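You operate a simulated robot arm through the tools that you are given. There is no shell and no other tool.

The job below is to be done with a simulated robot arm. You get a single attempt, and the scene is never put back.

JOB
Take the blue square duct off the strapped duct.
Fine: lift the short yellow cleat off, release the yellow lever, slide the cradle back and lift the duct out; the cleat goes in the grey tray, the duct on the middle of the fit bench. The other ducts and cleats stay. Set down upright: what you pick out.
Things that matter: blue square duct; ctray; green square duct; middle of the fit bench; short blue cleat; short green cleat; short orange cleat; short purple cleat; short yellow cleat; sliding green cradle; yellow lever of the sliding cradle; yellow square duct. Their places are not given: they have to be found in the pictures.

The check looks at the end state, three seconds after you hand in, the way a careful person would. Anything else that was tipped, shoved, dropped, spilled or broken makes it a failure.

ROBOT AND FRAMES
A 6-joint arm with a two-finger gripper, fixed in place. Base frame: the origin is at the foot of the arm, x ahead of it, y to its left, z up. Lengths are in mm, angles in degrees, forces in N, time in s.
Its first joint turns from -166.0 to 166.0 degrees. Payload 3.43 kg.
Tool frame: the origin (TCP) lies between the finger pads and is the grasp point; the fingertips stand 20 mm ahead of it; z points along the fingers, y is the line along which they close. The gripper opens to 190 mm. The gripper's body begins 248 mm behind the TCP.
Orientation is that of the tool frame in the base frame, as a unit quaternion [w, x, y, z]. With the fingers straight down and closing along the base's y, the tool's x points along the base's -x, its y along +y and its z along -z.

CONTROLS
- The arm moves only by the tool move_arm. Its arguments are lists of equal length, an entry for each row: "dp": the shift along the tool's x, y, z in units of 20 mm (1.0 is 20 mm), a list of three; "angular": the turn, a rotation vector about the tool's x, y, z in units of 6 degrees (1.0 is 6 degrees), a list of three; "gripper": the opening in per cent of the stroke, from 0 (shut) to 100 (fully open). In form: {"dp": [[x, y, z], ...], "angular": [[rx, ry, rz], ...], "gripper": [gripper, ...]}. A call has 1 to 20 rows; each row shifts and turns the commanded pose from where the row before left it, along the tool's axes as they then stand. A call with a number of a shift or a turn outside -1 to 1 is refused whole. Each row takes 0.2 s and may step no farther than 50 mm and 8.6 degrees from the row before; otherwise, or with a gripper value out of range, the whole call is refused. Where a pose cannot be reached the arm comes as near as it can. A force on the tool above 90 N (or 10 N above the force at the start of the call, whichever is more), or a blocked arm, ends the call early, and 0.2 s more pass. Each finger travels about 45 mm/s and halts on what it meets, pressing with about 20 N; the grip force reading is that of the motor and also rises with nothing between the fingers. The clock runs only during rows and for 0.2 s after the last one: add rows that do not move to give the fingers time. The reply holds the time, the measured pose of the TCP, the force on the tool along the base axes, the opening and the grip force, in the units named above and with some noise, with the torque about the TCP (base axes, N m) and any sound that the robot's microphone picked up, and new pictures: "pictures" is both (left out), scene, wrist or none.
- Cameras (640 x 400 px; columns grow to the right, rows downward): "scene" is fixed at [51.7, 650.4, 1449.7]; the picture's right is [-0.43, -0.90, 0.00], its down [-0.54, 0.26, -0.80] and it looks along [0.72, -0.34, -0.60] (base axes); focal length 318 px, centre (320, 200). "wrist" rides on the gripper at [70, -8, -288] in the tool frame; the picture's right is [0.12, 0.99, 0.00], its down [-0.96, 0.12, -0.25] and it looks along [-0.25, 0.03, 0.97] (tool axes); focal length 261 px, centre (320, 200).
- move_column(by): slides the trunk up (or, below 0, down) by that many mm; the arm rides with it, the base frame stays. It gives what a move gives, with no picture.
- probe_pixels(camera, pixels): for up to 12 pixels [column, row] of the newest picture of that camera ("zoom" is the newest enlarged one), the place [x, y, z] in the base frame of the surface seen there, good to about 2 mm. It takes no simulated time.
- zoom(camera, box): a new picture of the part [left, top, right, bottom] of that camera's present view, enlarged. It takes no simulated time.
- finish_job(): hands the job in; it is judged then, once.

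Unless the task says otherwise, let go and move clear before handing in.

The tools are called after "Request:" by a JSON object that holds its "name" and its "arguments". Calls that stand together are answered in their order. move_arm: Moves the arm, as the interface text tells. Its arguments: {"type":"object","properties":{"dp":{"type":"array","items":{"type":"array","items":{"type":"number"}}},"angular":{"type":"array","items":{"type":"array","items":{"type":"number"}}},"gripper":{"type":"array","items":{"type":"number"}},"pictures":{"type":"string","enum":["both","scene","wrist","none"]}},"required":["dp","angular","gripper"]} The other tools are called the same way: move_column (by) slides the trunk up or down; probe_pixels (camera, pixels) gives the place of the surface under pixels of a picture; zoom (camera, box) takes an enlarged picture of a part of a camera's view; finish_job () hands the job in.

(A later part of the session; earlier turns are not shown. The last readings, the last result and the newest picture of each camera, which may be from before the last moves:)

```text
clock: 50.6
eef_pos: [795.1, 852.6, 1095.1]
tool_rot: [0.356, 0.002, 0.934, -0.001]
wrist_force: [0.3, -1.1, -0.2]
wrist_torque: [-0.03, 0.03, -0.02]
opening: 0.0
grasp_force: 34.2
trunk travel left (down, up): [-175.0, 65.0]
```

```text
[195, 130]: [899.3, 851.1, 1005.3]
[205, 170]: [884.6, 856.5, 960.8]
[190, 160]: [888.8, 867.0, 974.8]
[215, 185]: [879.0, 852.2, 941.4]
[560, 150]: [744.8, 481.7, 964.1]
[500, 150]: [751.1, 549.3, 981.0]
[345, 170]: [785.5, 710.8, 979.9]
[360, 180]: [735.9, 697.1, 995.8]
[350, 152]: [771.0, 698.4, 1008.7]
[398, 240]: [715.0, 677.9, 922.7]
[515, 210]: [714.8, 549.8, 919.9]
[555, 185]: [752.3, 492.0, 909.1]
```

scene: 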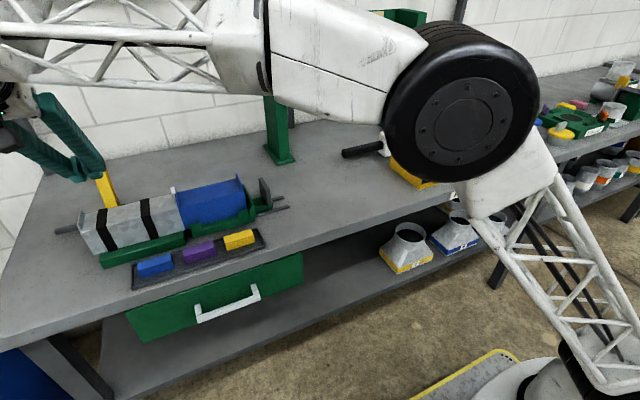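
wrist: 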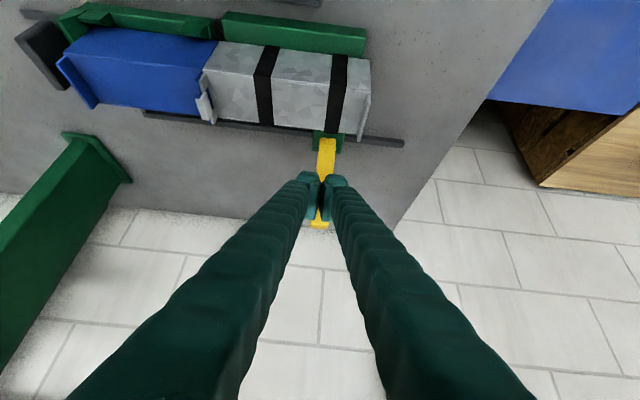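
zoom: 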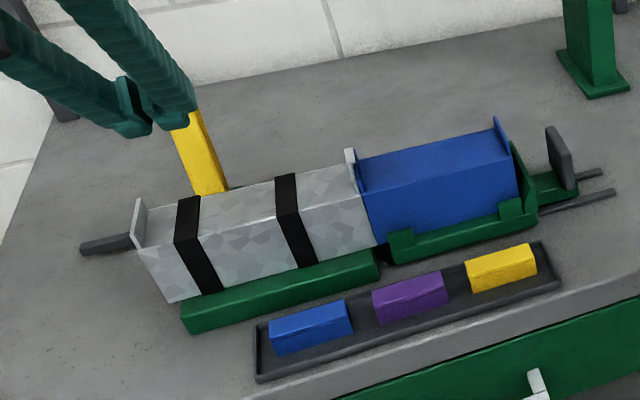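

The lever now leans about 18° outward and stays there, so it's released. Next I'll go look at the cradle's tail plate near (750,485), straightening the tool on the way.

Request:
{"name": "move_arm", "arguments": {"dp": [[0, -1, 0], [0, -1, 0], [0, -1, 0], [0, -1, 0], [0, -1, 0], [0, -1, 0], [0, -1, 0], [0, -1, 0], [0, -1, 0], [0, -1, 0], [0, -1, 0], [0, -1, 0], [0, -1, 0], [0, -1, 0], [0, -1, 0], [0, -1, 0], [0, -1, 0], [0, -1, 0]], "angular": [[0, 0, 0], [0, 0, 0], [0, 0, 0], [0, 0, 0], [0, 0, 0], [0, 0, 0], [0, 1, 0], [0, 1, 0], [0, 1, 0], [0, 1, 0], [0, 1, 0], [0, 1, 0], [0, 1, 0], [0, 0, 0], [0, 0, 0], [0, 0, 0], [0, 0, 0], [0, 0, 0]], "gripper": [0, 0, 0, 0, 0, 0, 0, 0, 30, 30, 30, 30, 30, 30, 30, 30, 30, 30], "pictures": "both"}}

Request:
{"name": "zoom", "arguments": {"camera": "wrist", "box": [220, 80, 430, 240]}}

Request:
{"name": "zoom", "arguments": {"camera": "scene", "box": [220, 160, 310, 230]}}

```text
clock: 54.4
eef_pos: [793.5, 493.5, 1096.9]
tool_rot: [-0.003, 0.002, 1.0, -0.001]
wrist_force: [0.3, 1.0, -0.4]
wrist_torque: [-0.12, 0.04, -0.03]
opening: 57.1
grasp_force: 0.0
trunk travel left (down, up): [-175.0, 65.0]
```

scene: 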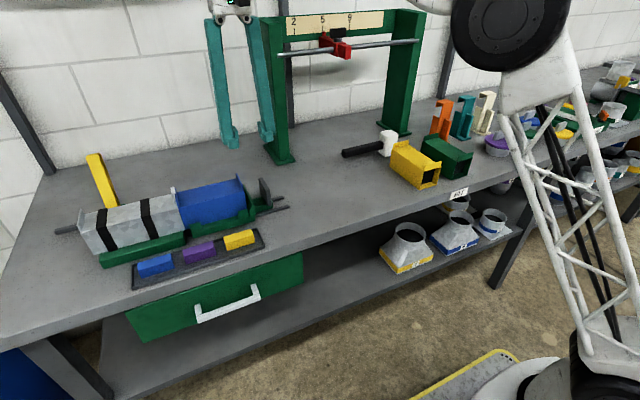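
wrist: 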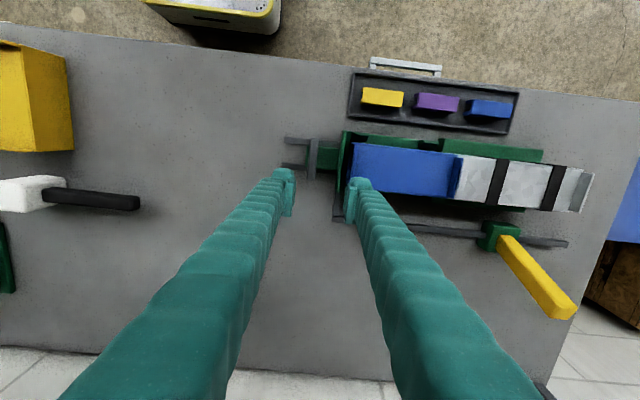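

```text
2.50 times, centred on (325, 160) of wrist
```

zoom: 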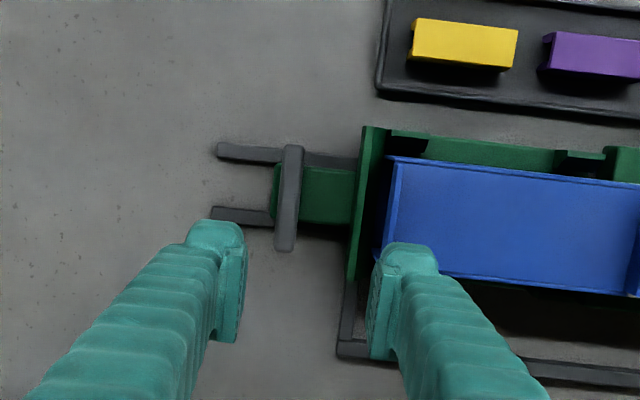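

```text
5.71 times, centred on (265, 195) of scene
```

zoom: 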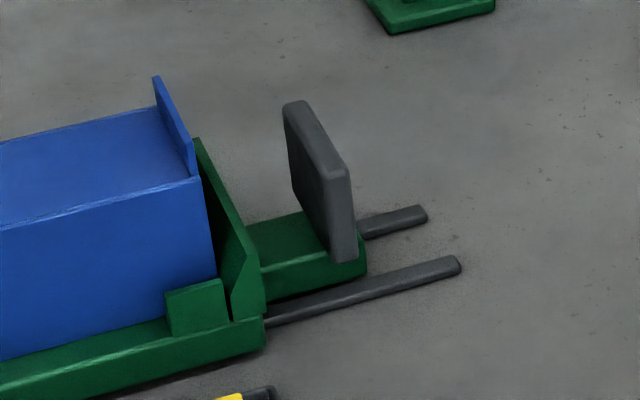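

The dark plate is a pull handle standing on the cradle's tongue. I'll probe its edges and the gap to the end wall.

Request:
{"name": "probe_pixels", "arguments": {"camera": "zoom", "pixels": [[300, 110], [340, 165], [290, 120], [325, 175], [350, 175], [340, 250], [280, 240], [230, 200], [200, 150], [225, 310], [360, 265], [440, 262]]}}

Request:
{"name": "probe_pixels", "arguments": {"camera": "wrist", "pixels": [[316, 130], [314, 145], [314, 160], [312, 175], [312, 160], [318, 160], [328, 158], [343, 140], [341, 175], [290, 140], [289, 165], [349, 160]]}}

```text
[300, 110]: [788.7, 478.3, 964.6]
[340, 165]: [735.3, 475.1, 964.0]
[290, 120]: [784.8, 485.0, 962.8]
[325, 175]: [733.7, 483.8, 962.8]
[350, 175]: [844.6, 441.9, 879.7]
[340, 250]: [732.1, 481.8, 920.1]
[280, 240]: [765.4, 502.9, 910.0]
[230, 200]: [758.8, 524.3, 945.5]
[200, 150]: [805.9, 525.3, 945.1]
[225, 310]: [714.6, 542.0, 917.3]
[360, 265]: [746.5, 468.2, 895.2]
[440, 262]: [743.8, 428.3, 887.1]
```

```text
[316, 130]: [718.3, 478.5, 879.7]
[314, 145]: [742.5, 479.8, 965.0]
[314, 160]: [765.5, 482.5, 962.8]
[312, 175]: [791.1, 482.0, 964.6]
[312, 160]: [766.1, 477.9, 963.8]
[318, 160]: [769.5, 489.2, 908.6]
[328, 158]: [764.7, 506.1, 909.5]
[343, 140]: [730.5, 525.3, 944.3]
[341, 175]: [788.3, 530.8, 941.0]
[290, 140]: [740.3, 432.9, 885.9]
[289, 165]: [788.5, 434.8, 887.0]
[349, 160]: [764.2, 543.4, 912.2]
```

Plate: x 732–792, y 474–485, z 910–964, with a 40 mm gap to the end wall. I'll centre on it with a 40 mm opening and descend partway.

Request:
{"name": "move_arm", "arguments": {"dp": [[0.79, -0.35, 0], [0.79, -0.35, 0], [0, 0, 1], [0, 0, 1], [0, 0, 1], [0, 0, 1], [0, 0, 1], [0, 0, 0]], "angular": [[0, 0, 0], [0, 0, 0], [0, 0, 0], [0, 0, 0], [0, 0, 0], [0, 0, 0], [0, 0, 0], [0, 0, 0]], "gripper": [21, 21, 21, 21, 21, 21, 21, 21], "pictures": "both"}}

Request:
{"name": "zoom", "arguments": {"camera": "wrist", "box": [220, 80, 430, 240]}}

Request:
{"name": "zoom", "arguments": {"camera": "scene", "box": [210, 150, 310, 230]}}

```text
clock: 56.2
eef_pos: [760.6, 479.8, 997.7]
tool_rot: [-0.002, 0.002, 1.0, -0.001]
wrist_force: [1.0, 0.1, 0.1]
wrist_torque: [0.01, 0.03, 0.02]
opening: 39.7
grasp_force: 0.1
trunk travel left (down, up): [-175.0, 65.0]
```

scene: 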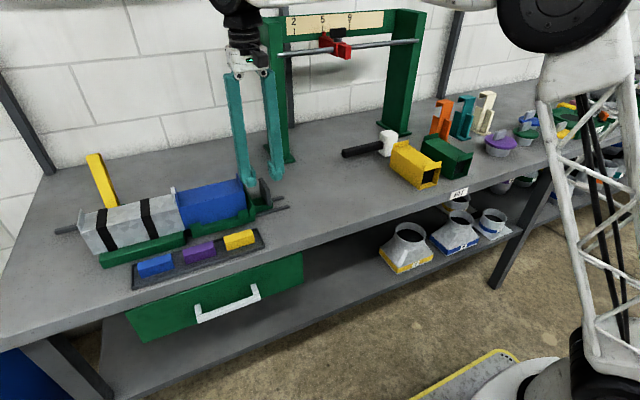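
wrist: 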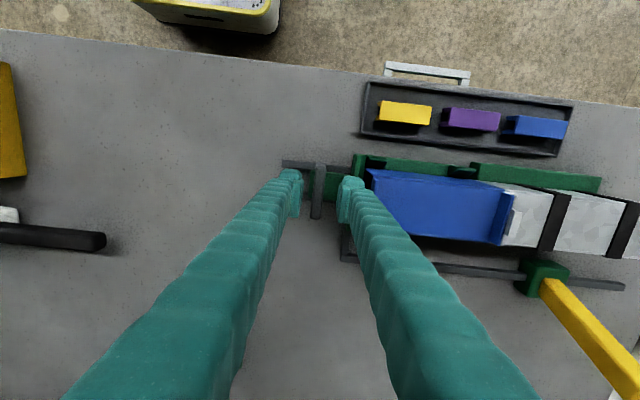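

```text
2.50 times, centred on (325, 160) of wrist
```

zoom: 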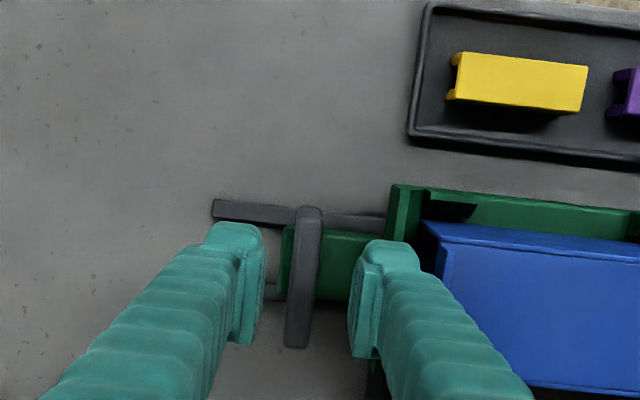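

```text
5.00 times, centred on (260, 190) of scene
```

zoom: 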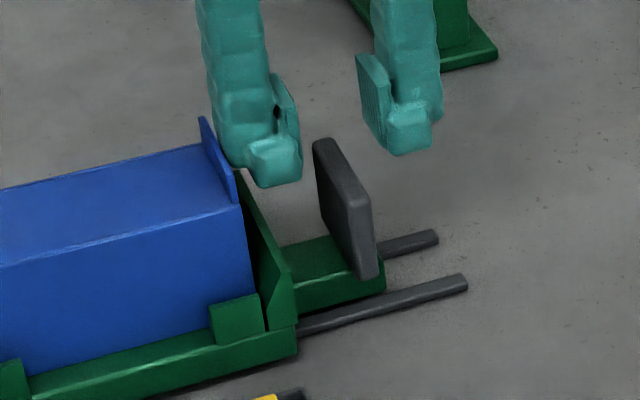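

The plate is between the fingers. I'll shift 3 mm away from the wall, descend to z≈938, then close on the plate.

Request:
{"name": "move_arm", "arguments": {"dp": [[0, -0.15, 0.5], [0, 0, 0.75], [0, 0, 0.75], [0, 0, 0.5], [0, 0, 0.5], [0, 0, 0]], "angular": [[0, 0, 0], [0, 0, 0], [0, 0, 0], [0, 0, 0], [0, 0, 0], [0, 0, 0]], "gripper": [21, 21, 21, 21, 21, 21], "pictures": "none"}}

Request:
{"name": "move_arm", "arguments": {"dp": [[0, 0, 0], [0, 0, 0], [0, 0, 0], [0, 0, 0], [0, 0, 0]], "angular": [[0, 0, 0], [0, 0, 0], [0, 0, 0], [0, 0, 0], [0, 0, 0]], "gripper": [0, 0, 0, 0, 0], "pictures": "both"}}

Request:
{"name": "zoom", "arguments": {"camera": "scene", "box": [210, 150, 310, 230]}}

```text
clock: 57.5
eef_pos: [762.1, 476.8, 952.4]
tool_rot: [0.005, 0.003, 1.0, 0.005]
wrist_force: [-11.9, -6.7, 45.9]
wrist_torque: [2.12, 0.69, 0.61]
opening: 37.6
grasp_force: 0.1
trunk travel left (down, up): [-175.0, 65.0]
stopped in row 6: the force on the tool passed its limit at 99 N (the readings are from after the stop); the commanded pose is now the measured one
```

```text
clock: 58.7
eef_pos: [762.3, 476.3, 953.4]
tool_rot: [0.006, 0.003, 1.0, 0.007]
wrist_force: [-7.0, 1.3, 89.0]
wrist_torque: [3.94, 1.14, -0.25]
opening: 24.5
grasp_force: 45.3
trunk travel left (down, up): [-175.0, 65.0]
```

scene: 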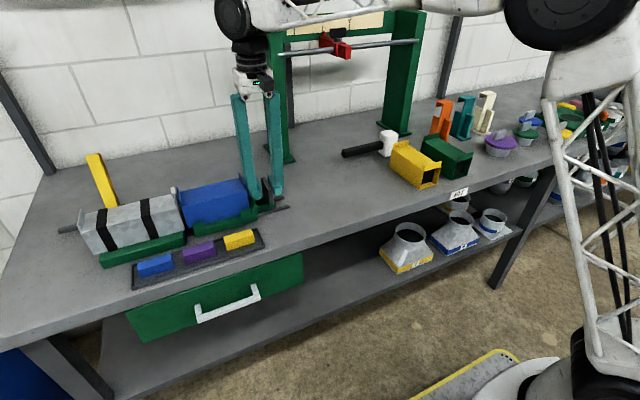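
wrist: 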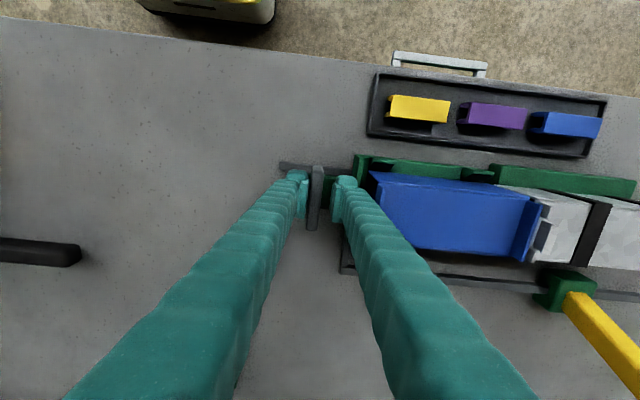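

```text
5.00 times, centred on (260, 190) of scene
```

zoom: 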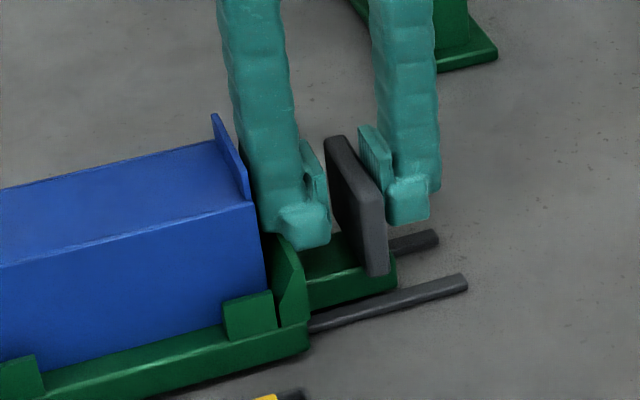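

The +y finger has landed on something at 89 N (probably the end wall), and the cradle appears to have slid back a few mm. I'll lift gently to relieve the load, then inspect.

Request:
{"name": "move_arm", "arguments": {"dp": [[0, 0, -0.25], [0, 0, -0.25], [0, 0, -0.25], [0, 0, 0]], "angular": [[0, 0, 0], [0, 0, 0], [0, 0, 0], [0, 0, 0]], "gripper": [14, 14, 14, 14], "pictures": "both"}}

Request:
{"name": "zoom", "arguments": {"camera": "scene", "box": [210, 150, 310, 230]}}

Request:
{"name": "zoom", "arguments": {"camera": "wrist", "box": [260, 120, 420, 240]}}

Request:
{"name": "zoom", "arguments": {"camera": "scene", "box": [60, 140, 300, 280]}}

```text
clock: 59.7
eef_pos: [763.4, 477.4, 960.1]
tool_rot: [0.002, 0.004, 1.0, 0.003]
wrist_force: [0.1, -0.5, -0.8]
wrist_torque: [-0.01, 0.0, 0.02]
opening: 26.6
grasp_force: 0.1
trunk travel left (down, up): [-175.0, 65.0]
```

scene: 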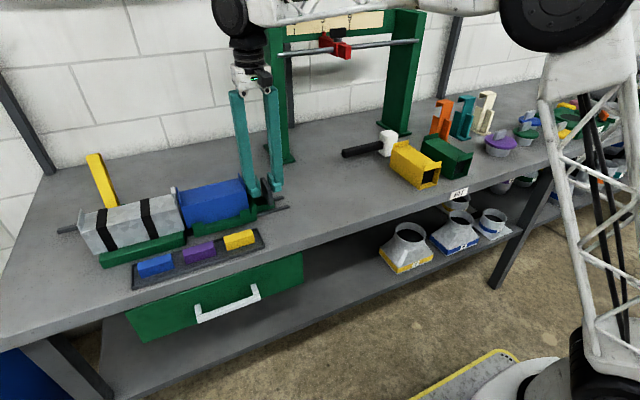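
wrist: 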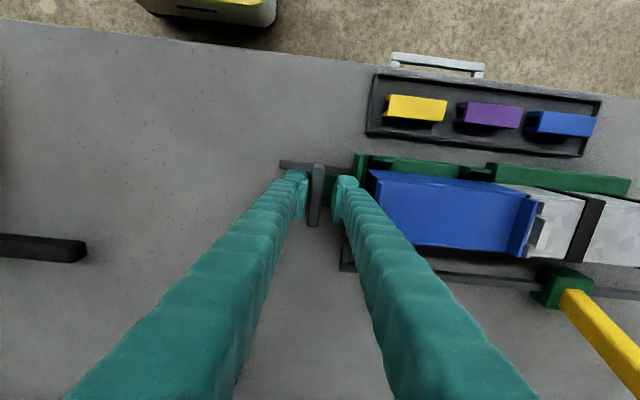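

```text
5.00 times, centred on (260, 190) of scene
```

zoom: 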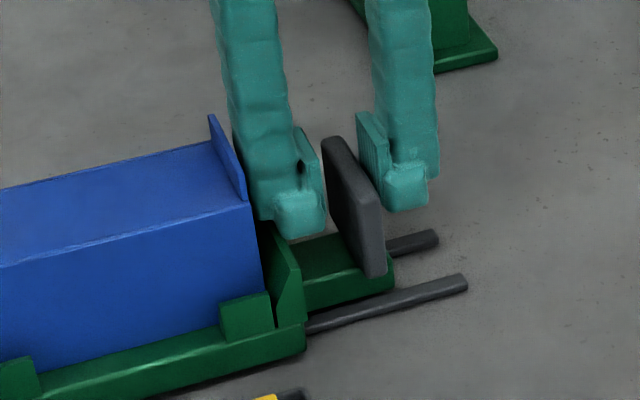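

```text
3.33 times, centred on (340, 180) of wrist
```

zoom: 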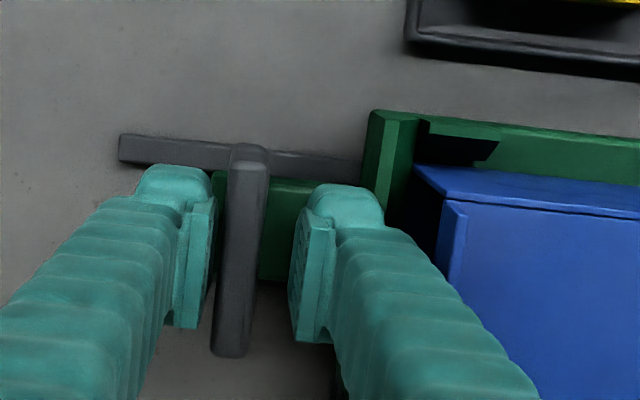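

```text
2.67 times, centred on (180, 210) of scene
```

zoom: 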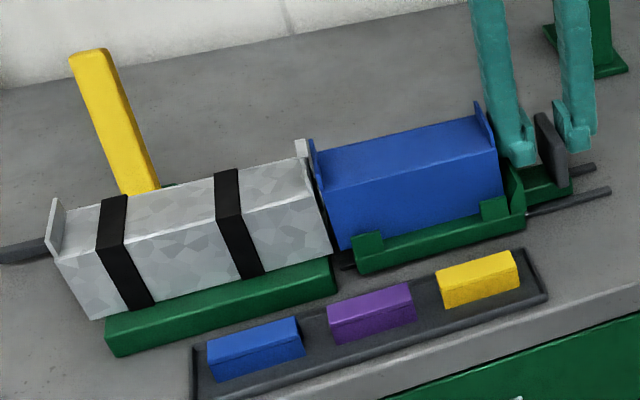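

The force is gone, and the cradle and duct slid about 6 mm together. I'll close on the plate here, with tips at z≈940 and enough overlap.

Request:
{"name": "move_arm", "arguments": {"dp": [[0, 0, 0], [0, 0, 0], [0, 0, 0], [0, 0, 0]], "angular": [[0, 0, 0], [0, 0, 0], [0, 0, 0], [0, 0, 0]], "gripper": [2, 2, 2, 2], "pictures": "none"}}

```text
clock: 60.7
eef_pos: [764.4, 478.2, 961.1]
tool_rot: [0.0, 0.002, 1.0, 0.003]
wrist_force: [-0.9, -3.8, -11.1]
wrist_torque: [-0.04, -0.13, 0.32]
opening: 12.8
grasp_force: 45.1
trunk travel left (down, up): [-175.0, 65.0]
```

The plate is gripped at 12.8 mm. Now I'll pull slowly in -y and watch the force.

Request:
{"name": "move_arm", "arguments": {"dp": [[0, -0.4, 0], [0, -0.4, 0], [0, -0.4, 0], [0, -0.4, 0], [0, -0.4, 0]], "angular": [[0, 0, 0], [0, 0, 0], [0, 0, 0], [0, 0, 0], [0, 0, 0]], "gripper": [2, 2, 2, 2, 2], "pictures": "both"}}

Request:
{"name": "zoom", "arguments": {"camera": "scene", "box": [60, 140, 300, 280]}}

```text
clock: 61.9
eef_pos: [762.2, 437.3, 960.9]
tool_rot: [0.003, 0.003, 1.0, 0.003]
wrist_force: [5.9, -0.3, -13.5]
wrist_torque: [-0.01, 0.15, 0.3]
opening: 13.1
grasp_force: 44.6
trunk travel left (down, up): [-175.0, 65.0]
```

scene: 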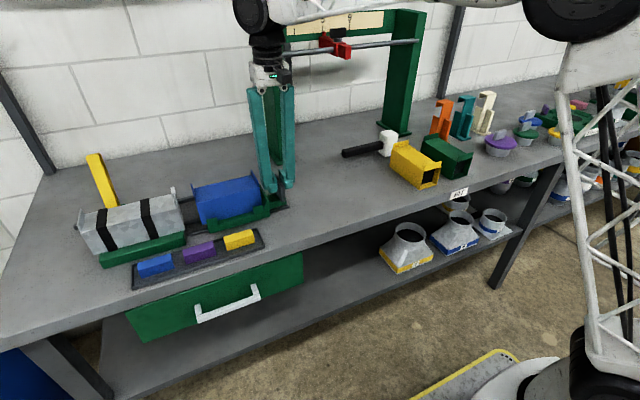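
wrist: 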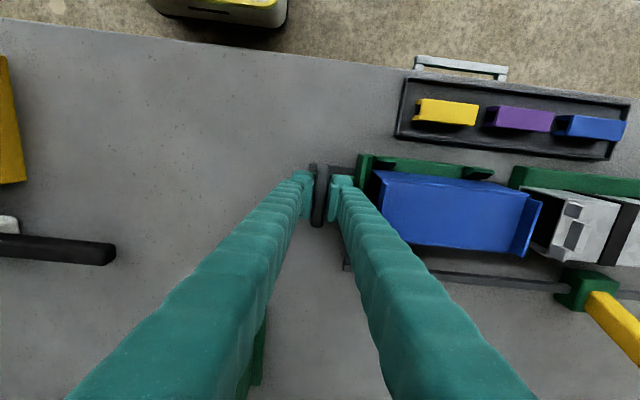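

```text
2.67 times, centred on (180, 210) of scene
```

zoom: 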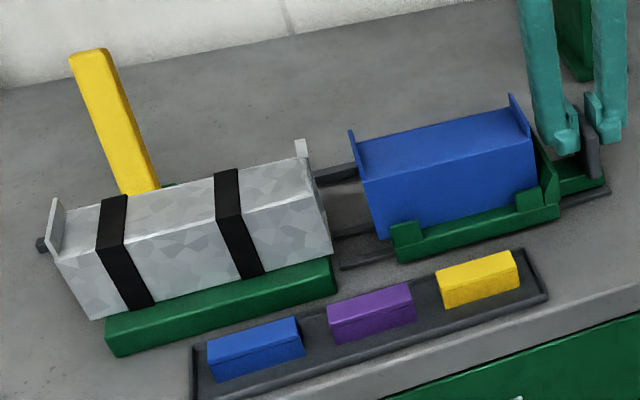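

The cradle and duct have come back about 47 mm with almost no force. I'll continue to the end of travel in small steps.

Request:
{"name": "move_arm", "arguments": {"dp": [[0, -0.35, 0], [0, -0.35, 0], [0, -0.35, 0], [0, -0.35, 0]], "angular": [[0, 0, 0], [0, 0, 0], [0, 0, 0], [0, 0, 0]], "gripper": [2, 2, 2, 2], "pictures": "both"}}

Request:
{"name": "zoom", "arguments": {"camera": "scene", "box": [60, 140, 310, 280]}}

```text
clock: 62.9
eef_pos: [764.4, 409.8, 962.4]
tool_rot: [0.003, 0.003, 1.0, 0.004]
wrist_force: [8.3, -0.3, -9.1]
wrist_torque: [-0.04, -0.07, 0.34]
opening: 13.0
grasp_force: 45.1
trunk travel left (down, up): [-175.0, 65.0]
```

scene: 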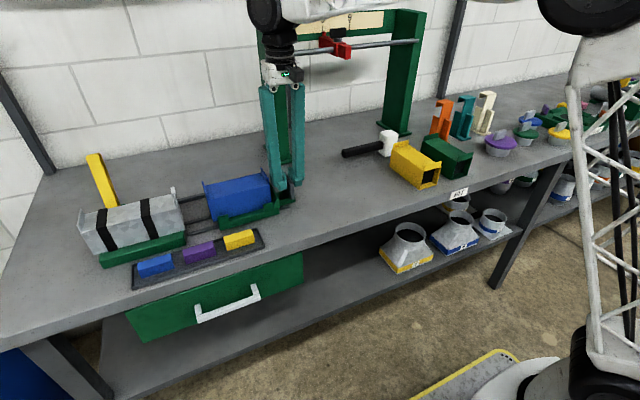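
wrist: 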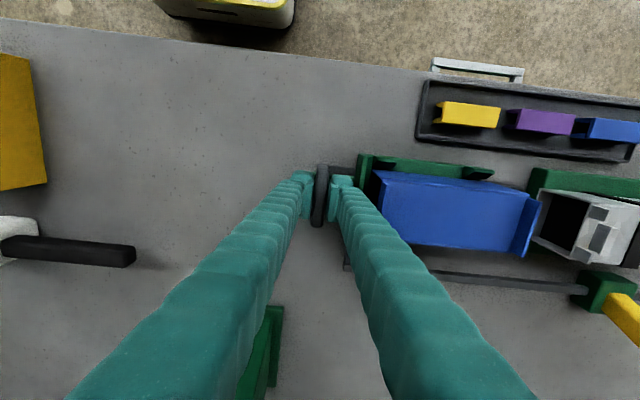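

```text
2.56 times, centred on (185, 210) of scene
```

zoom: 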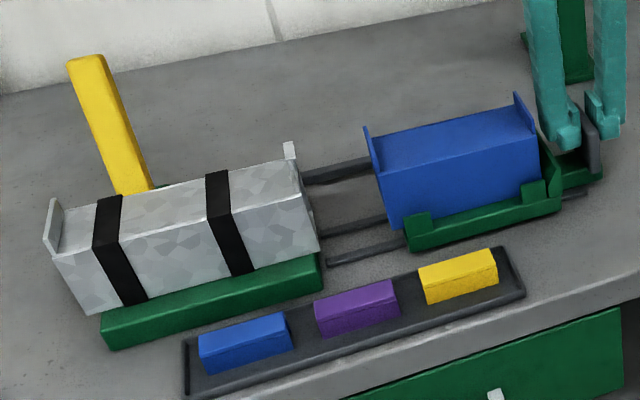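

The travel is about 75 mm so far with no stop felt. I'll try a bit more in case there's a hard end.

Request:
{"name": "move_arm", "arguments": {"dp": [[0, -0.3, 0], [0, -0.3, 0], [0, -0.3, 0]], "angular": [[0, 0, 0], [0, 0, 0], [0, 0, 0]], "gripper": [2, 2, 2], "pictures": "both"}}

Request:
{"name": "zoom", "arguments": {"camera": "scene", "box": [60, 140, 310, 280]}}

```text
clock: 63.7
eef_pos: [764.3, 391.2, 960.8]
tool_rot: [0.002, 0.004, 1.0, 0.003]
wrist_force: [9.4, -0.4, -3.8]
wrist_torque: [-0.01, 0.0, 0.37]
opening: 12.8
grasp_force: 45.1
trunk travel left (down, up): [-175.0, 65.0]
```

scene: 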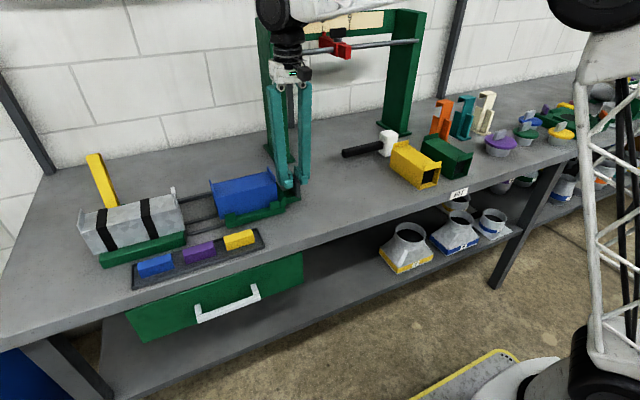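
wrist: 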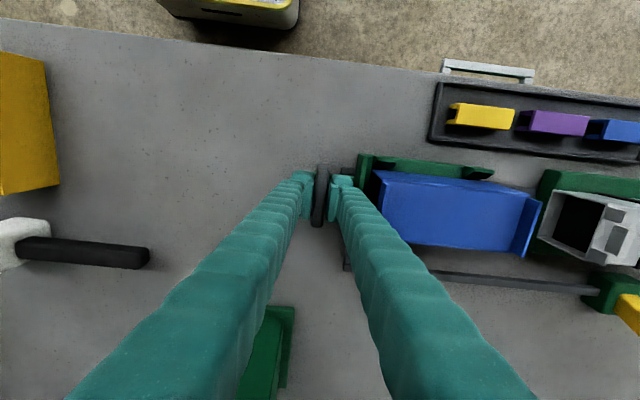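

```text
2.56 times, centred on (185, 210) of scene
```

zoom: 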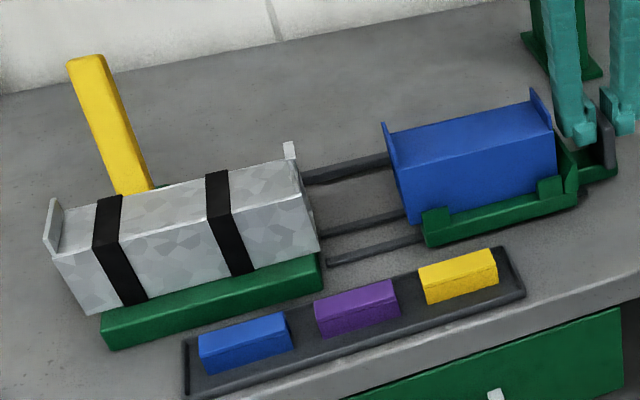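

The cradle is about 94 mm back, leaving a wide gap and plenty of room to lift the duct. I'll release the plate with a small opening and lift clear.

Request:
{"name": "move_arm", "arguments": {"dp": [[0, 0, 0], [0, 0, 0], [0, 0, -0.5], [0, 0, -1], [0, 0, -1], [0, 0, -1], [0, 0, -1], [0, 0, -1], [0, 0, -1], [0, 0, 0]], "angular": [[0, 0, 0], [0, 0, 0], [0, 0, 0], [0, 0, 0], [0, 0, 0], [0, 0, 0], [0, 0, 0], [0, 0, 0], [0, 0, 0], [0, 0, 0]], "gripper": [12.5, 12.5, 12.5, 12.5, 12.5, 12.5, 12.5, 12.5, 12.5, 12.5], "pictures": "both"}}

Request:
{"name": "zoom", "arguments": {"camera": "scene", "box": [60, 140, 310, 280]}}

Request:
{"name": "zoom", "arguments": {"camera": "wrist", "box": [260, 100, 600, 280]}}

```text
clock: 65.9
eef_pos: [762.3, 391.8, 1090.3]
tool_rot: [0.003, 0.002, 1.0, 0.003]
wrist_force: [0.9, -0.4, 0.4]
wrist_torque: [0.03, 0.05, 0.02]
opening: 23.6
grasp_force: 0.1
trunk travel left (down, up): [-175.0, 65.0]
```

scene: 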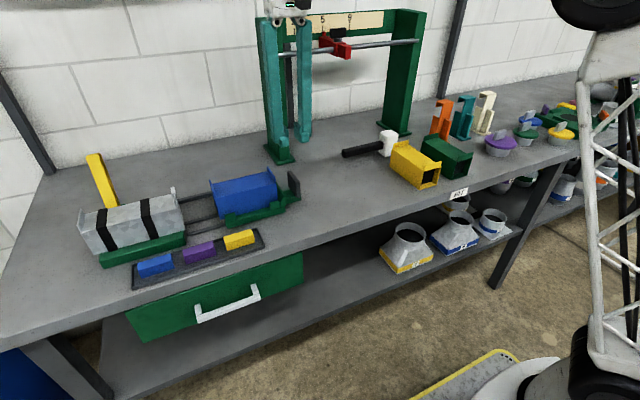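
wrist: 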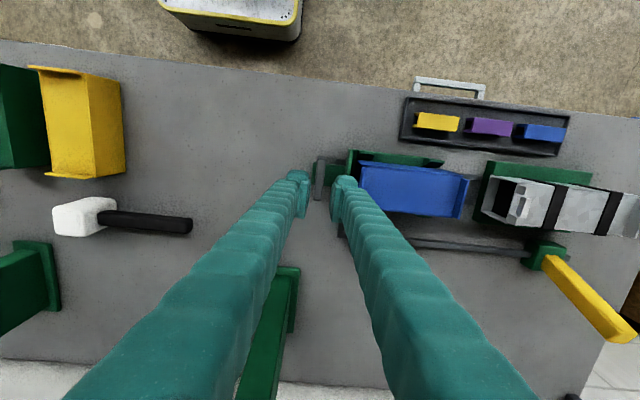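

```text
2.56 times, centred on (185, 210) of scene
```

zoom: 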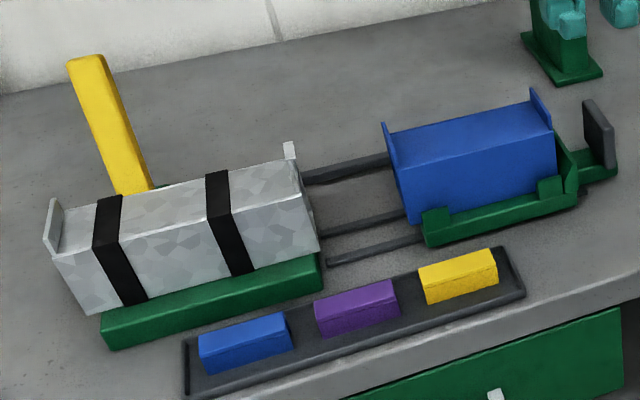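

```text
1.88 times, centred on (430, 190) of wrist
```

zoom: 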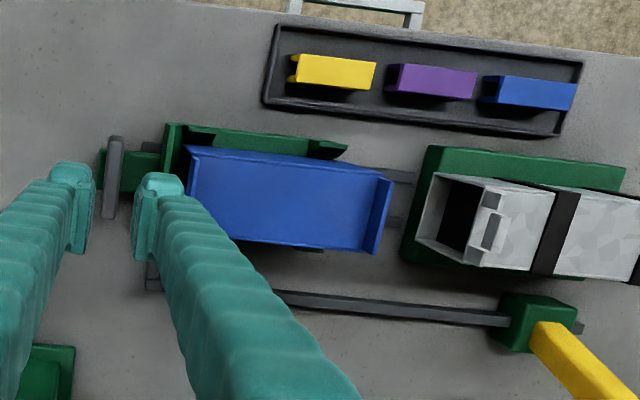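

The cradle and lever stay where they were put. Now I'll measure the blue duct's pose for a grip across its width.

Request:
{"name": "probe_pixels", "arguments": {"camera": "zoom", "pixels": [[192, 150], [192, 190], [200, 210], [385, 180], [375, 245], [290, 155], [290, 200], [285, 245], [310, 250], [325, 150], [205, 135], [290, 300]]}}

Request:
{"name": "zoom", "arguments": {"camera": "scene", "box": [190, 150, 310, 240]}}

Request:
{"name": "probe_pixels", "arguments": {"camera": "zoom", "pixels": [[110, 155], [140, 230], [360, 180], [350, 130], [445, 120], [440, 85], [130, 270], [400, 240], [230, 130], [280, 200], [270, 250], [120, 200]]}}

```text
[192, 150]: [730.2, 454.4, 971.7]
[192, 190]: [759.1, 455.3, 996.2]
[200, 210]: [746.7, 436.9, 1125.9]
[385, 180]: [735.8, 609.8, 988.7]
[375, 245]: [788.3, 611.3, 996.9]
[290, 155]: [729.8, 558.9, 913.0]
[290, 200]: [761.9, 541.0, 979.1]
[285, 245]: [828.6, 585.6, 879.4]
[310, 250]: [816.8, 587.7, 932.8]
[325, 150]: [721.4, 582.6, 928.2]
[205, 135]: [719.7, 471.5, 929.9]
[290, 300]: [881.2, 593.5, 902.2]
```

```text
4.44 times, centred on (250, 195) of scene
```

zoom: 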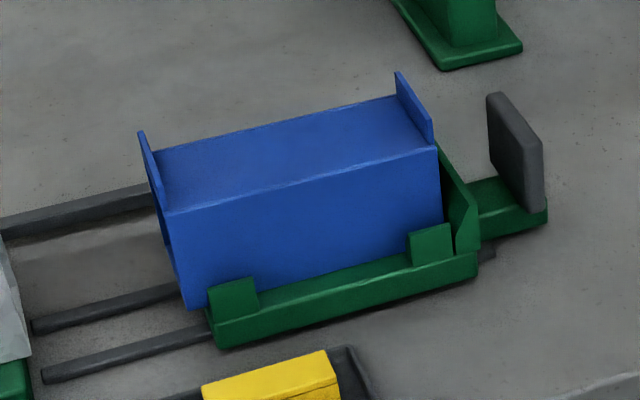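

```text
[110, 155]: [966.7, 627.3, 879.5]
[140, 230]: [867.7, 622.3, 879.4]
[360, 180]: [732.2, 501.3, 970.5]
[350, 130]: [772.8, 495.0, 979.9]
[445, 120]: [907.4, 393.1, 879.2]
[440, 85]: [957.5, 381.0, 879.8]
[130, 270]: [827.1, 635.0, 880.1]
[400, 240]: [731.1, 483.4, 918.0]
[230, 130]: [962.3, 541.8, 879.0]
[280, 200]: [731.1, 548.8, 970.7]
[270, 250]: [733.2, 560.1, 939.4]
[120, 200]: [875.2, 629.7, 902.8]
```

The duct is centred at about (766,532), x 731–801, z 910–980. Cradle posts sit only at the corners (z≤933), so a mid-length grip across x is clear. I'll move above it and turn 90°.

Request:
{"name": "move_arm", "arguments": {"dp": [[-0.1, 1, 0], [-0.1, 1, 0], [0, 1, 0], [0, 1, 0], [0, 1, 0], [0, 1, 0], [0, 1, 0]], "angular": [[0, 0, 0], [0, 0, 0], [0, 0, 0], [0, 0, 0], [0, 0, 0], [0, 0, 0], [0, 0, 0]], "gripper": [12.5, 12.5, 12.5, 12.5, 12.5, 12.5, 12.5], "pictures": "none"}}

Request:
{"name": "move_arm", "arguments": {"dp": [[0, 0, 0], [0, 0, 0], [0, 0, 0], [0, 0, 0], [0, 0, 0], [0, 0, 0], [0, 0, 0], [0, 0, 0], [0, 0, 0], [0, 0, 0], [0, 0, 0], [0, 0, 0], [0, 0, 0], [0, 0, 0], [0, 0, 0]], "angular": [[0, 0, 1], [0, 0, 1], [0, 0, 1], [0, 0, 1], [0, 0, 1], [0, 0, 1], [0, 0, 1], [0, 0, 1], [0, 0, 1], [0, 0, 1], [0, 0, 1], [0, 0, 1], [0, 0, 1], [0, 0, 1], [0, 0, 1]], "gripper": [58, 58, 58, 58, 58, 58, 58, 58, 58, 58, 58, 58, 58, 58, 58], "pictures": "both"}}

Request:
{"name": "zoom", "arguments": {"camera": "wrist", "box": [220, 80, 440, 250]}}

```text
clock: 67.5
eef_pos: [767.0, 531.1, 1092.3]
tool_rot: [0.002, 0.003, 1.0, 0.004]
wrist_force: [-0.4, 0.2, 0.2]
wrist_torque: [0.06, 0.02, 0.01]
opening: 23.5
grasp_force: 0.1
trunk travel left (down, up): [-175.0, 65.0]
```

```text
clock: 70.7
eef_pos: [766.6, 530.6, 1092.4]
tool_rot: [0.0, 0.709, 0.705, 0.004]
wrist_force: [0.2, 0.0, -1.0]
wrist_torque: [0.02, 0.02, -0.02]
opening: 109.8
grasp_force: 0.1
trunk travel left (down, up): [-175.0, 65.0]
```

scene: 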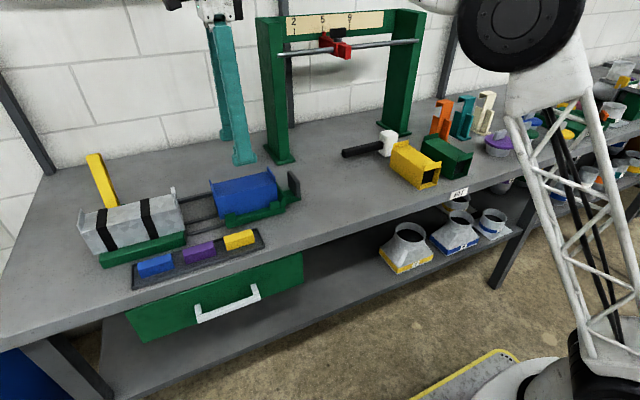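
wrist: 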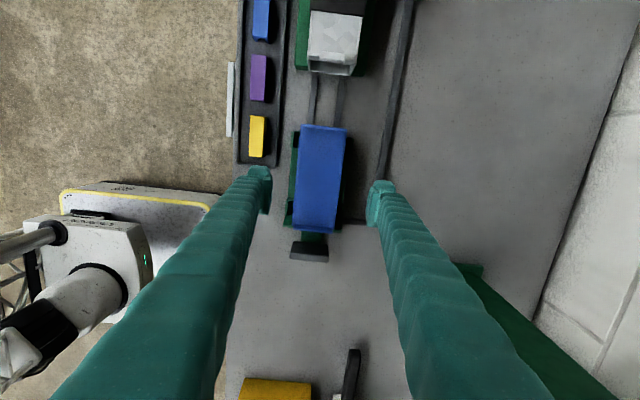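

```text
2.35 times, centred on (330, 165) of wrist
```

zoom: 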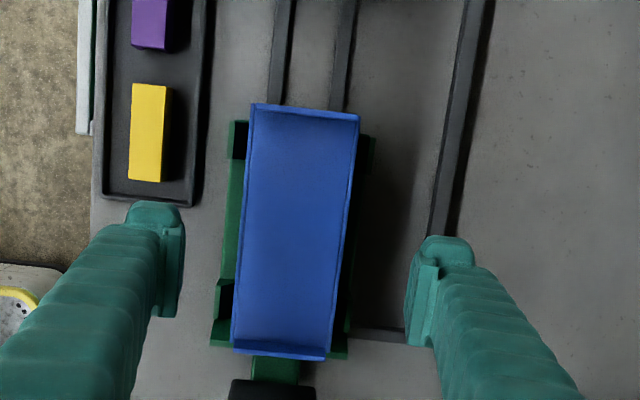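

The fingers are either side of the duct, clear of the tray and rod. I'll descend to about z 952 and check.

Request:
{"name": "move_arm", "arguments": {"dp": [[0, 0, 1], [0, 0, 1], [0, 0, 1], [0, 0, 1], [0, 0, 1], [0, 0, 1], [0, 0, 0.5], [0, 0, 0.5], [0, 0, 0]], "angular": [[0, 0, 0], [0, 0, 0], [0, 0, 0], [0, 0, 0], [0, 0, 0], [0, 0, 0], [0, 0, 0], [0, 0, 0], [0, 0, 0]], "gripper": [58, 58, 58, 58, 58, 58, 58, 58, 58], "pictures": "both"}}

Request:
{"name": "zoom", "arguments": {"camera": "wrist", "box": [220, 40, 440, 250]}}

Request:
{"name": "zoom", "arguments": {"camera": "scene", "box": [190, 140, 310, 240]}}

```text
clock: 72.7
eef_pos: [767.6, 531.6, 951.2]
tool_rot: [0.0, 0.709, 0.705, 0.004]
wrist_force: [-0.3, -0.3, -0.3]
wrist_torque: [0.03, 0.0, 0.01]
opening: 110.0
grasp_force: 0.2
trunk travel left (down, up): [-175.0, 65.0]
```

scene: 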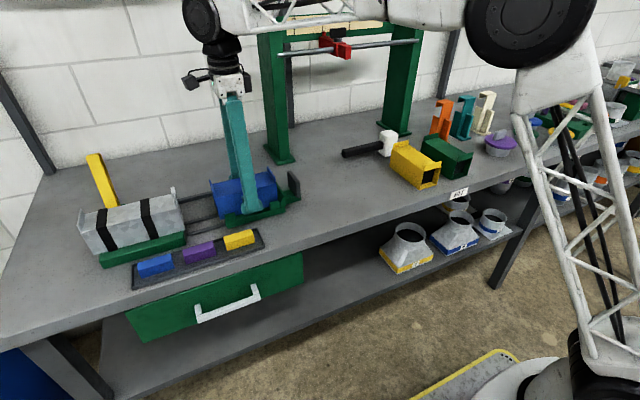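
wrist: 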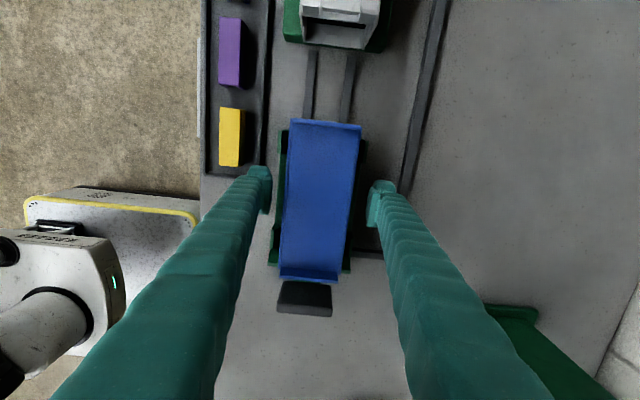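

```text
1.90 times, centred on (330, 145) of wrist
```

zoom: 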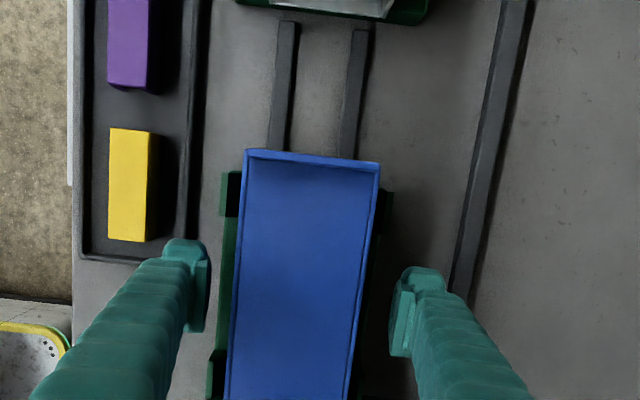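

```text
4.00 times, centred on (250, 190) of scene
```

zoom: 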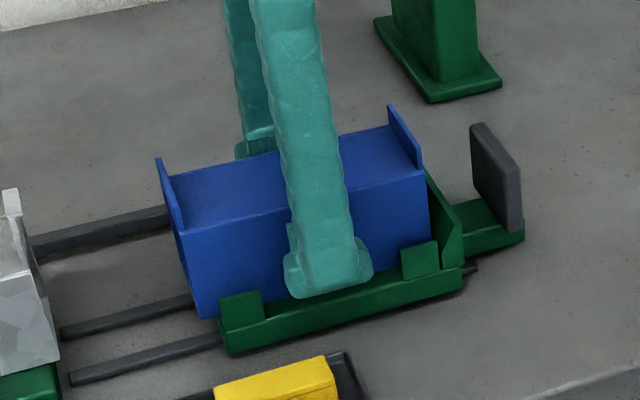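

The finger fits between the cradle posts. I'll close on the duct.

Request:
{"name": "move_arm", "arguments": {"dp": [[0, 0, 0], [0, 0, 0], [0, 0, 0], [0, 0, 0], [0, 0, 0], [0, 0, 0]], "angular": [[0, 0, 0], [0, 0, 0], [0, 0, 0], [0, 0, 0], [0, 0, 0], [0, 0, 0]], "gripper": [25, 25, 25, 25, 25, 25], "pictures": "scene"}}

Request:
{"name": "zoom", "arguments": {"camera": "scene", "box": [190, 140, 310, 240]}}

```text
clock: 74.1
eef_pos: [768.6, 532.4, 951.7]
tool_rot: [-0.001, 0.709, 0.705, 0.004]
wrist_force: [-0.5, 0.0, 1.0]
wrist_torque: [-0.01, 0.0, -0.01]
opening: 71.3
grasp_force: 20.1
trunk travel left (down, up): [-175.0, 65.0]
```

scene: 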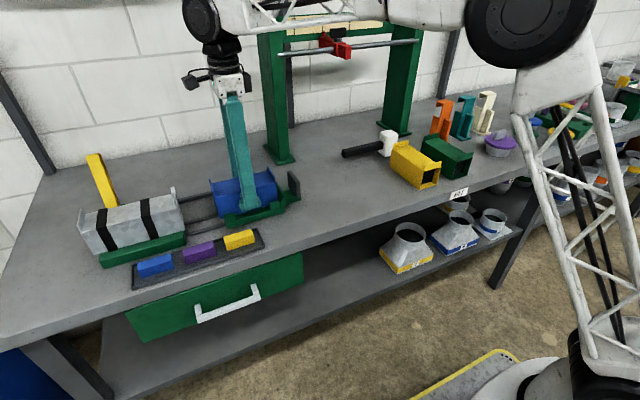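

```text
4.00 times, centred on (250, 190) of scene
```

zoom: 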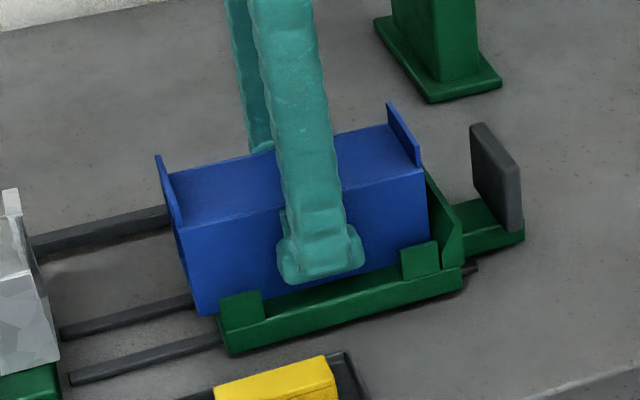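

Gripped at 71.3 mm with 20 N. I'll lift slowly straight up and check.

Request:
{"name": "move_arm", "arguments": {"dp": [[0, 0, -0.2], [0, 0, -0.3], [0, 0, -0.5], [0, 0, -0.7], [0, 0, -1], [0, 0, -1], [0, 0, -1], [0, 0, 0]], "angular": [[0, 0, 0], [0, 0, 0], [0, 0, 0], [0, 0, 0], [0, 0, 0], [0, 0, 0], [0, 0, 0], [0, 0, 0]], "gripper": [25, 25, 25, 25, 25, 25, 25, 25], "pictures": "both"}}

Request:
{"name": "zoom", "arguments": {"camera": "scene", "box": [60, 120, 310, 280]}}

```text
clock: 75.9
eef_pos: [766.8, 531.8, 1046.1]
tool_rot: [0.0, 0.709, 0.705, 0.005]
wrist_force: [0.3, 0.2, -2.6]
wrist_torque: [-0.02, 0.0, -0.02]
opening: 71.1
grasp_force: 19.9
trunk travel left (down, up): [-175.0, 65.0]
```

scene: 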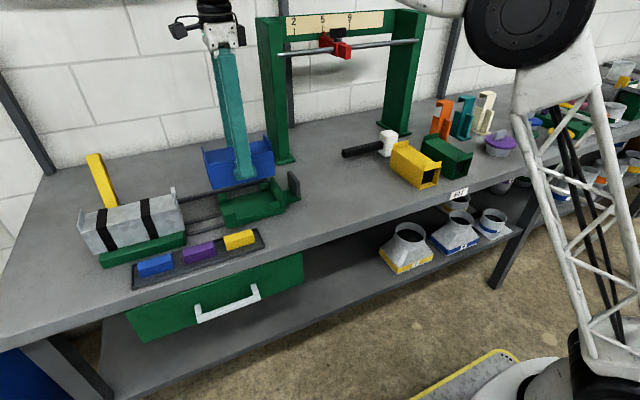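
wrist: 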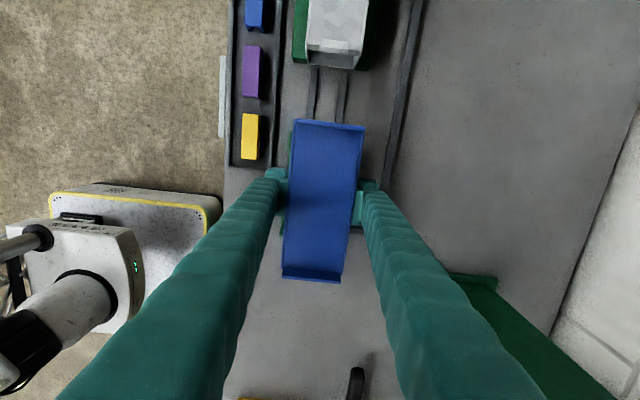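

```text
2.50 times, centred on (185, 200) of scene
```

zoom: 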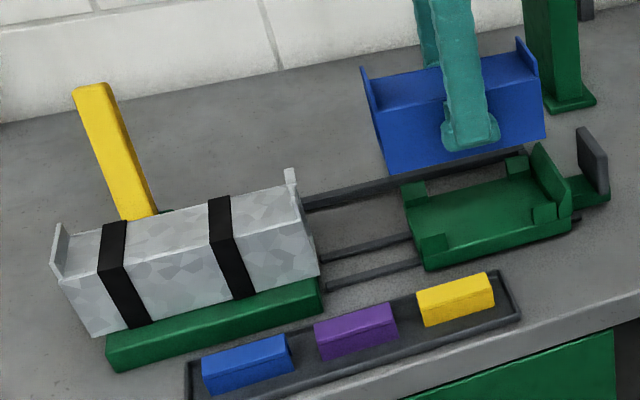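

The duct is level and clear of the cradle, and weighs about 2.6 N. I'll carry it at this height toward the open middle of the fit bench, about (725,150).

Request:
{"name": "move_arm", "arguments": {"dp": [[-1, -0.1, 0], [-1, -0.1, 0], [-1, -0.1, 0], [-1, -0.1, 0], [-1, -0.1, 0], [-1, -0.1, 0], [-1, -0.1, 0], [-1, -0.1, 0], [-1, -0.1, 0], [-1, -0.1, 0], [-1, -0.1, 0], [-1, -0.1, 0], [-1, -0.1, 0], [-1, -0.1, 0], [-1, -0.1, 0], [-1, -0.1, 0], [-1, -0.1, 0], [-1, -0.1, 0], [-1, -0.1, 0], [0, -0.1, 0]], "angular": [[0, 0, 0], [0, 0, 0], [0, 0, 0], [0, 0, 0], [0, 0, 0], [0, 0, 0], [0, 0, 0], [0, 0, 0], [0, 0, 0], [0, 0, 0], [0, 0, 0], [0, 0, 0], [0, 0, 0], [0, 0, 0], [0, 0, 0], [0, 0, 0], [0, 0, 0], [0, 0, 0], [0, 0, 0], [0, 0, 0]], "gripper": [25, 25, 25, 25, 25, 25, 25, 25, 25, 25, 25, 25, 25, 25, 25, 25, 25, 25, 25, 25], "pictures": "both"}}

Request:
{"name": "zoom", "arguments": {"camera": "scene", "box": [260, 100, 500, 260]}}

Request:
{"name": "zoom", "arguments": {"camera": "scene", "box": [500, 80, 640, 180]}}

```text
clock: 80.1
eef_pos: [725.1, 151.0, 1044.7]
tool_rot: [-0.001, 0.709, 0.705, 0.004]
wrist_force: [0.2, -0.2, -2.3]
wrist_torque: [-0.02, 0.0, -0.01]
opening: 71.4
grasp_force: 19.9
trunk travel left (down, up): [-175.0, 65.0]
```

scene: 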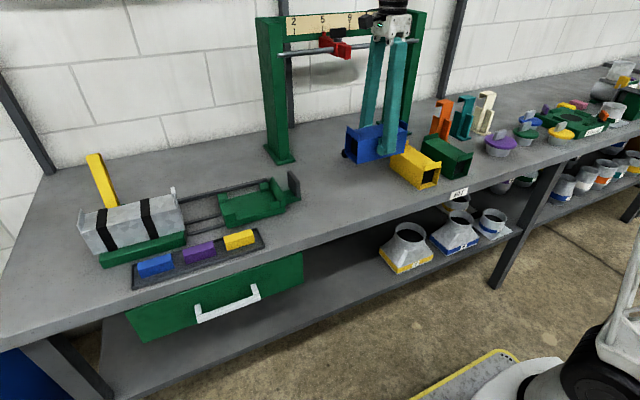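
wrist: 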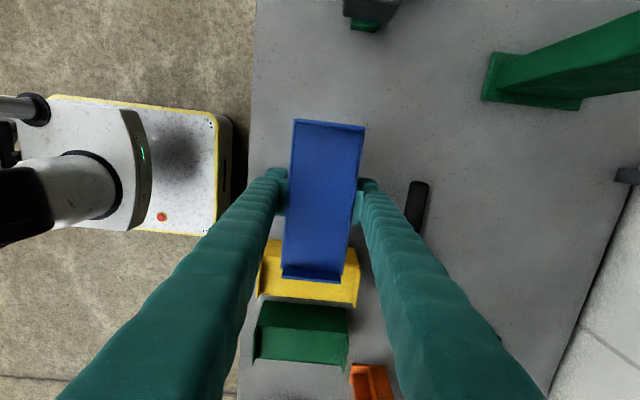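

```text
2.50 times, centred on (380, 180) of scene
```

zoom: 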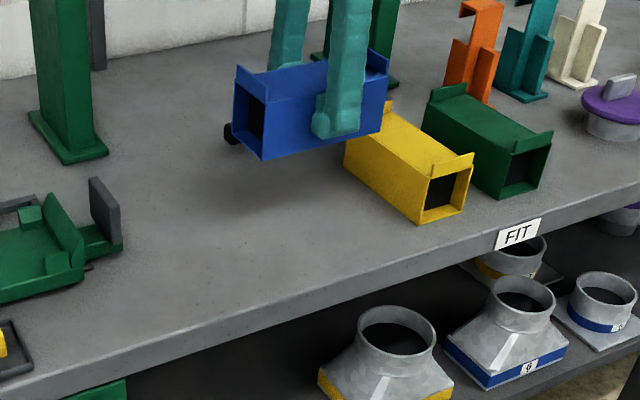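

```text
4.00 times, centred on (570, 130) of scene
```

zoom: 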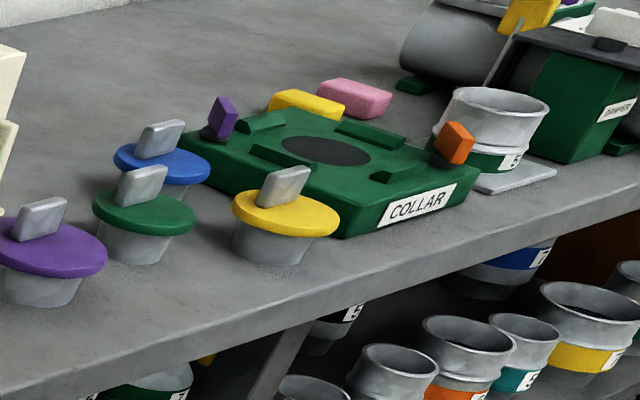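

The open stretch now runs between the cradle handle (y≈385) and the yellow duct (y≈25). I'll shift to y≈170 for more clearance and lower to just above the bench.

Request:
{"name": "move_arm", "arguments": {"dp": [[1, 0, 0], [0, 0, 1], [0, 0, 1], [0, 0, 1], [0, 0, 1], [0, 0, 0.8], [0, 0, 0.5], [0, 0, 0.3], [0, 0, 0]], "angular": [[0, 0, 0], [0, 0, 0], [0, 0, 0], [0, 0, 0], [0, 0, 0], [0, 0, 0], [0, 0, 0], [0, 0, 0], [0, 0, 0]], "gripper": [25, 25, 25, 25, 25, 25, 25, 25, 25], "pictures": "both"}}

Request:
{"name": "zoom", "arguments": {"camera": "scene", "box": [280, 110, 480, 240]}}

```text
clock: 82.1
eef_pos: [727.0, 172.6, 931.6]
tool_rot: [0.0, 0.709, 0.705, 0.005]
wrist_force: [-0.5, -0.5, -2.3]
wrist_torque: [0.01, 0.0, 0.02]
opening: 71.5
grasp_force: 20.0
trunk travel left (down, up): [-175.0, 65.0]
```

scene: 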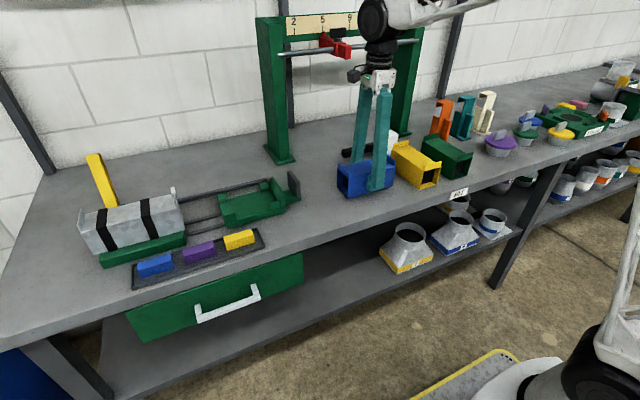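
wrist: 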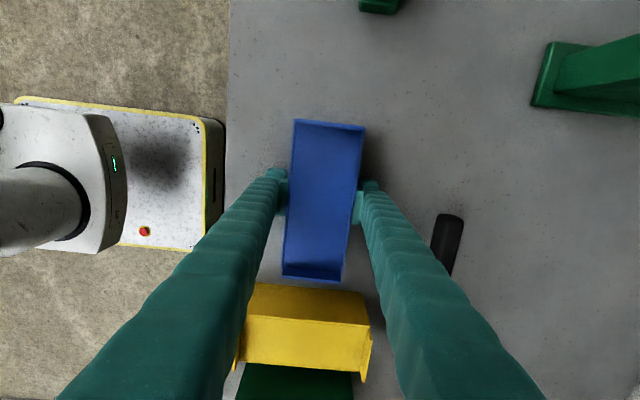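

```text
3.08 times, centred on (380, 175) of scene
```

zoom: 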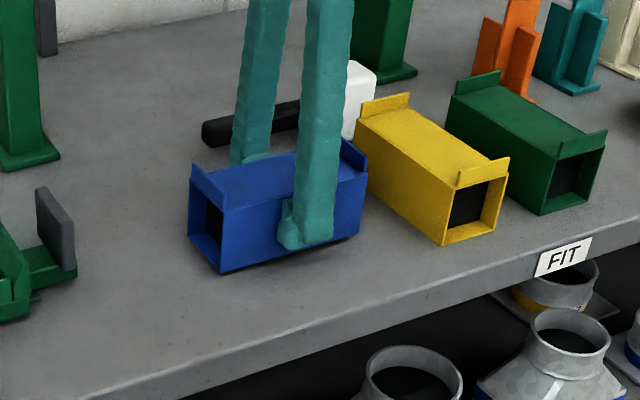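

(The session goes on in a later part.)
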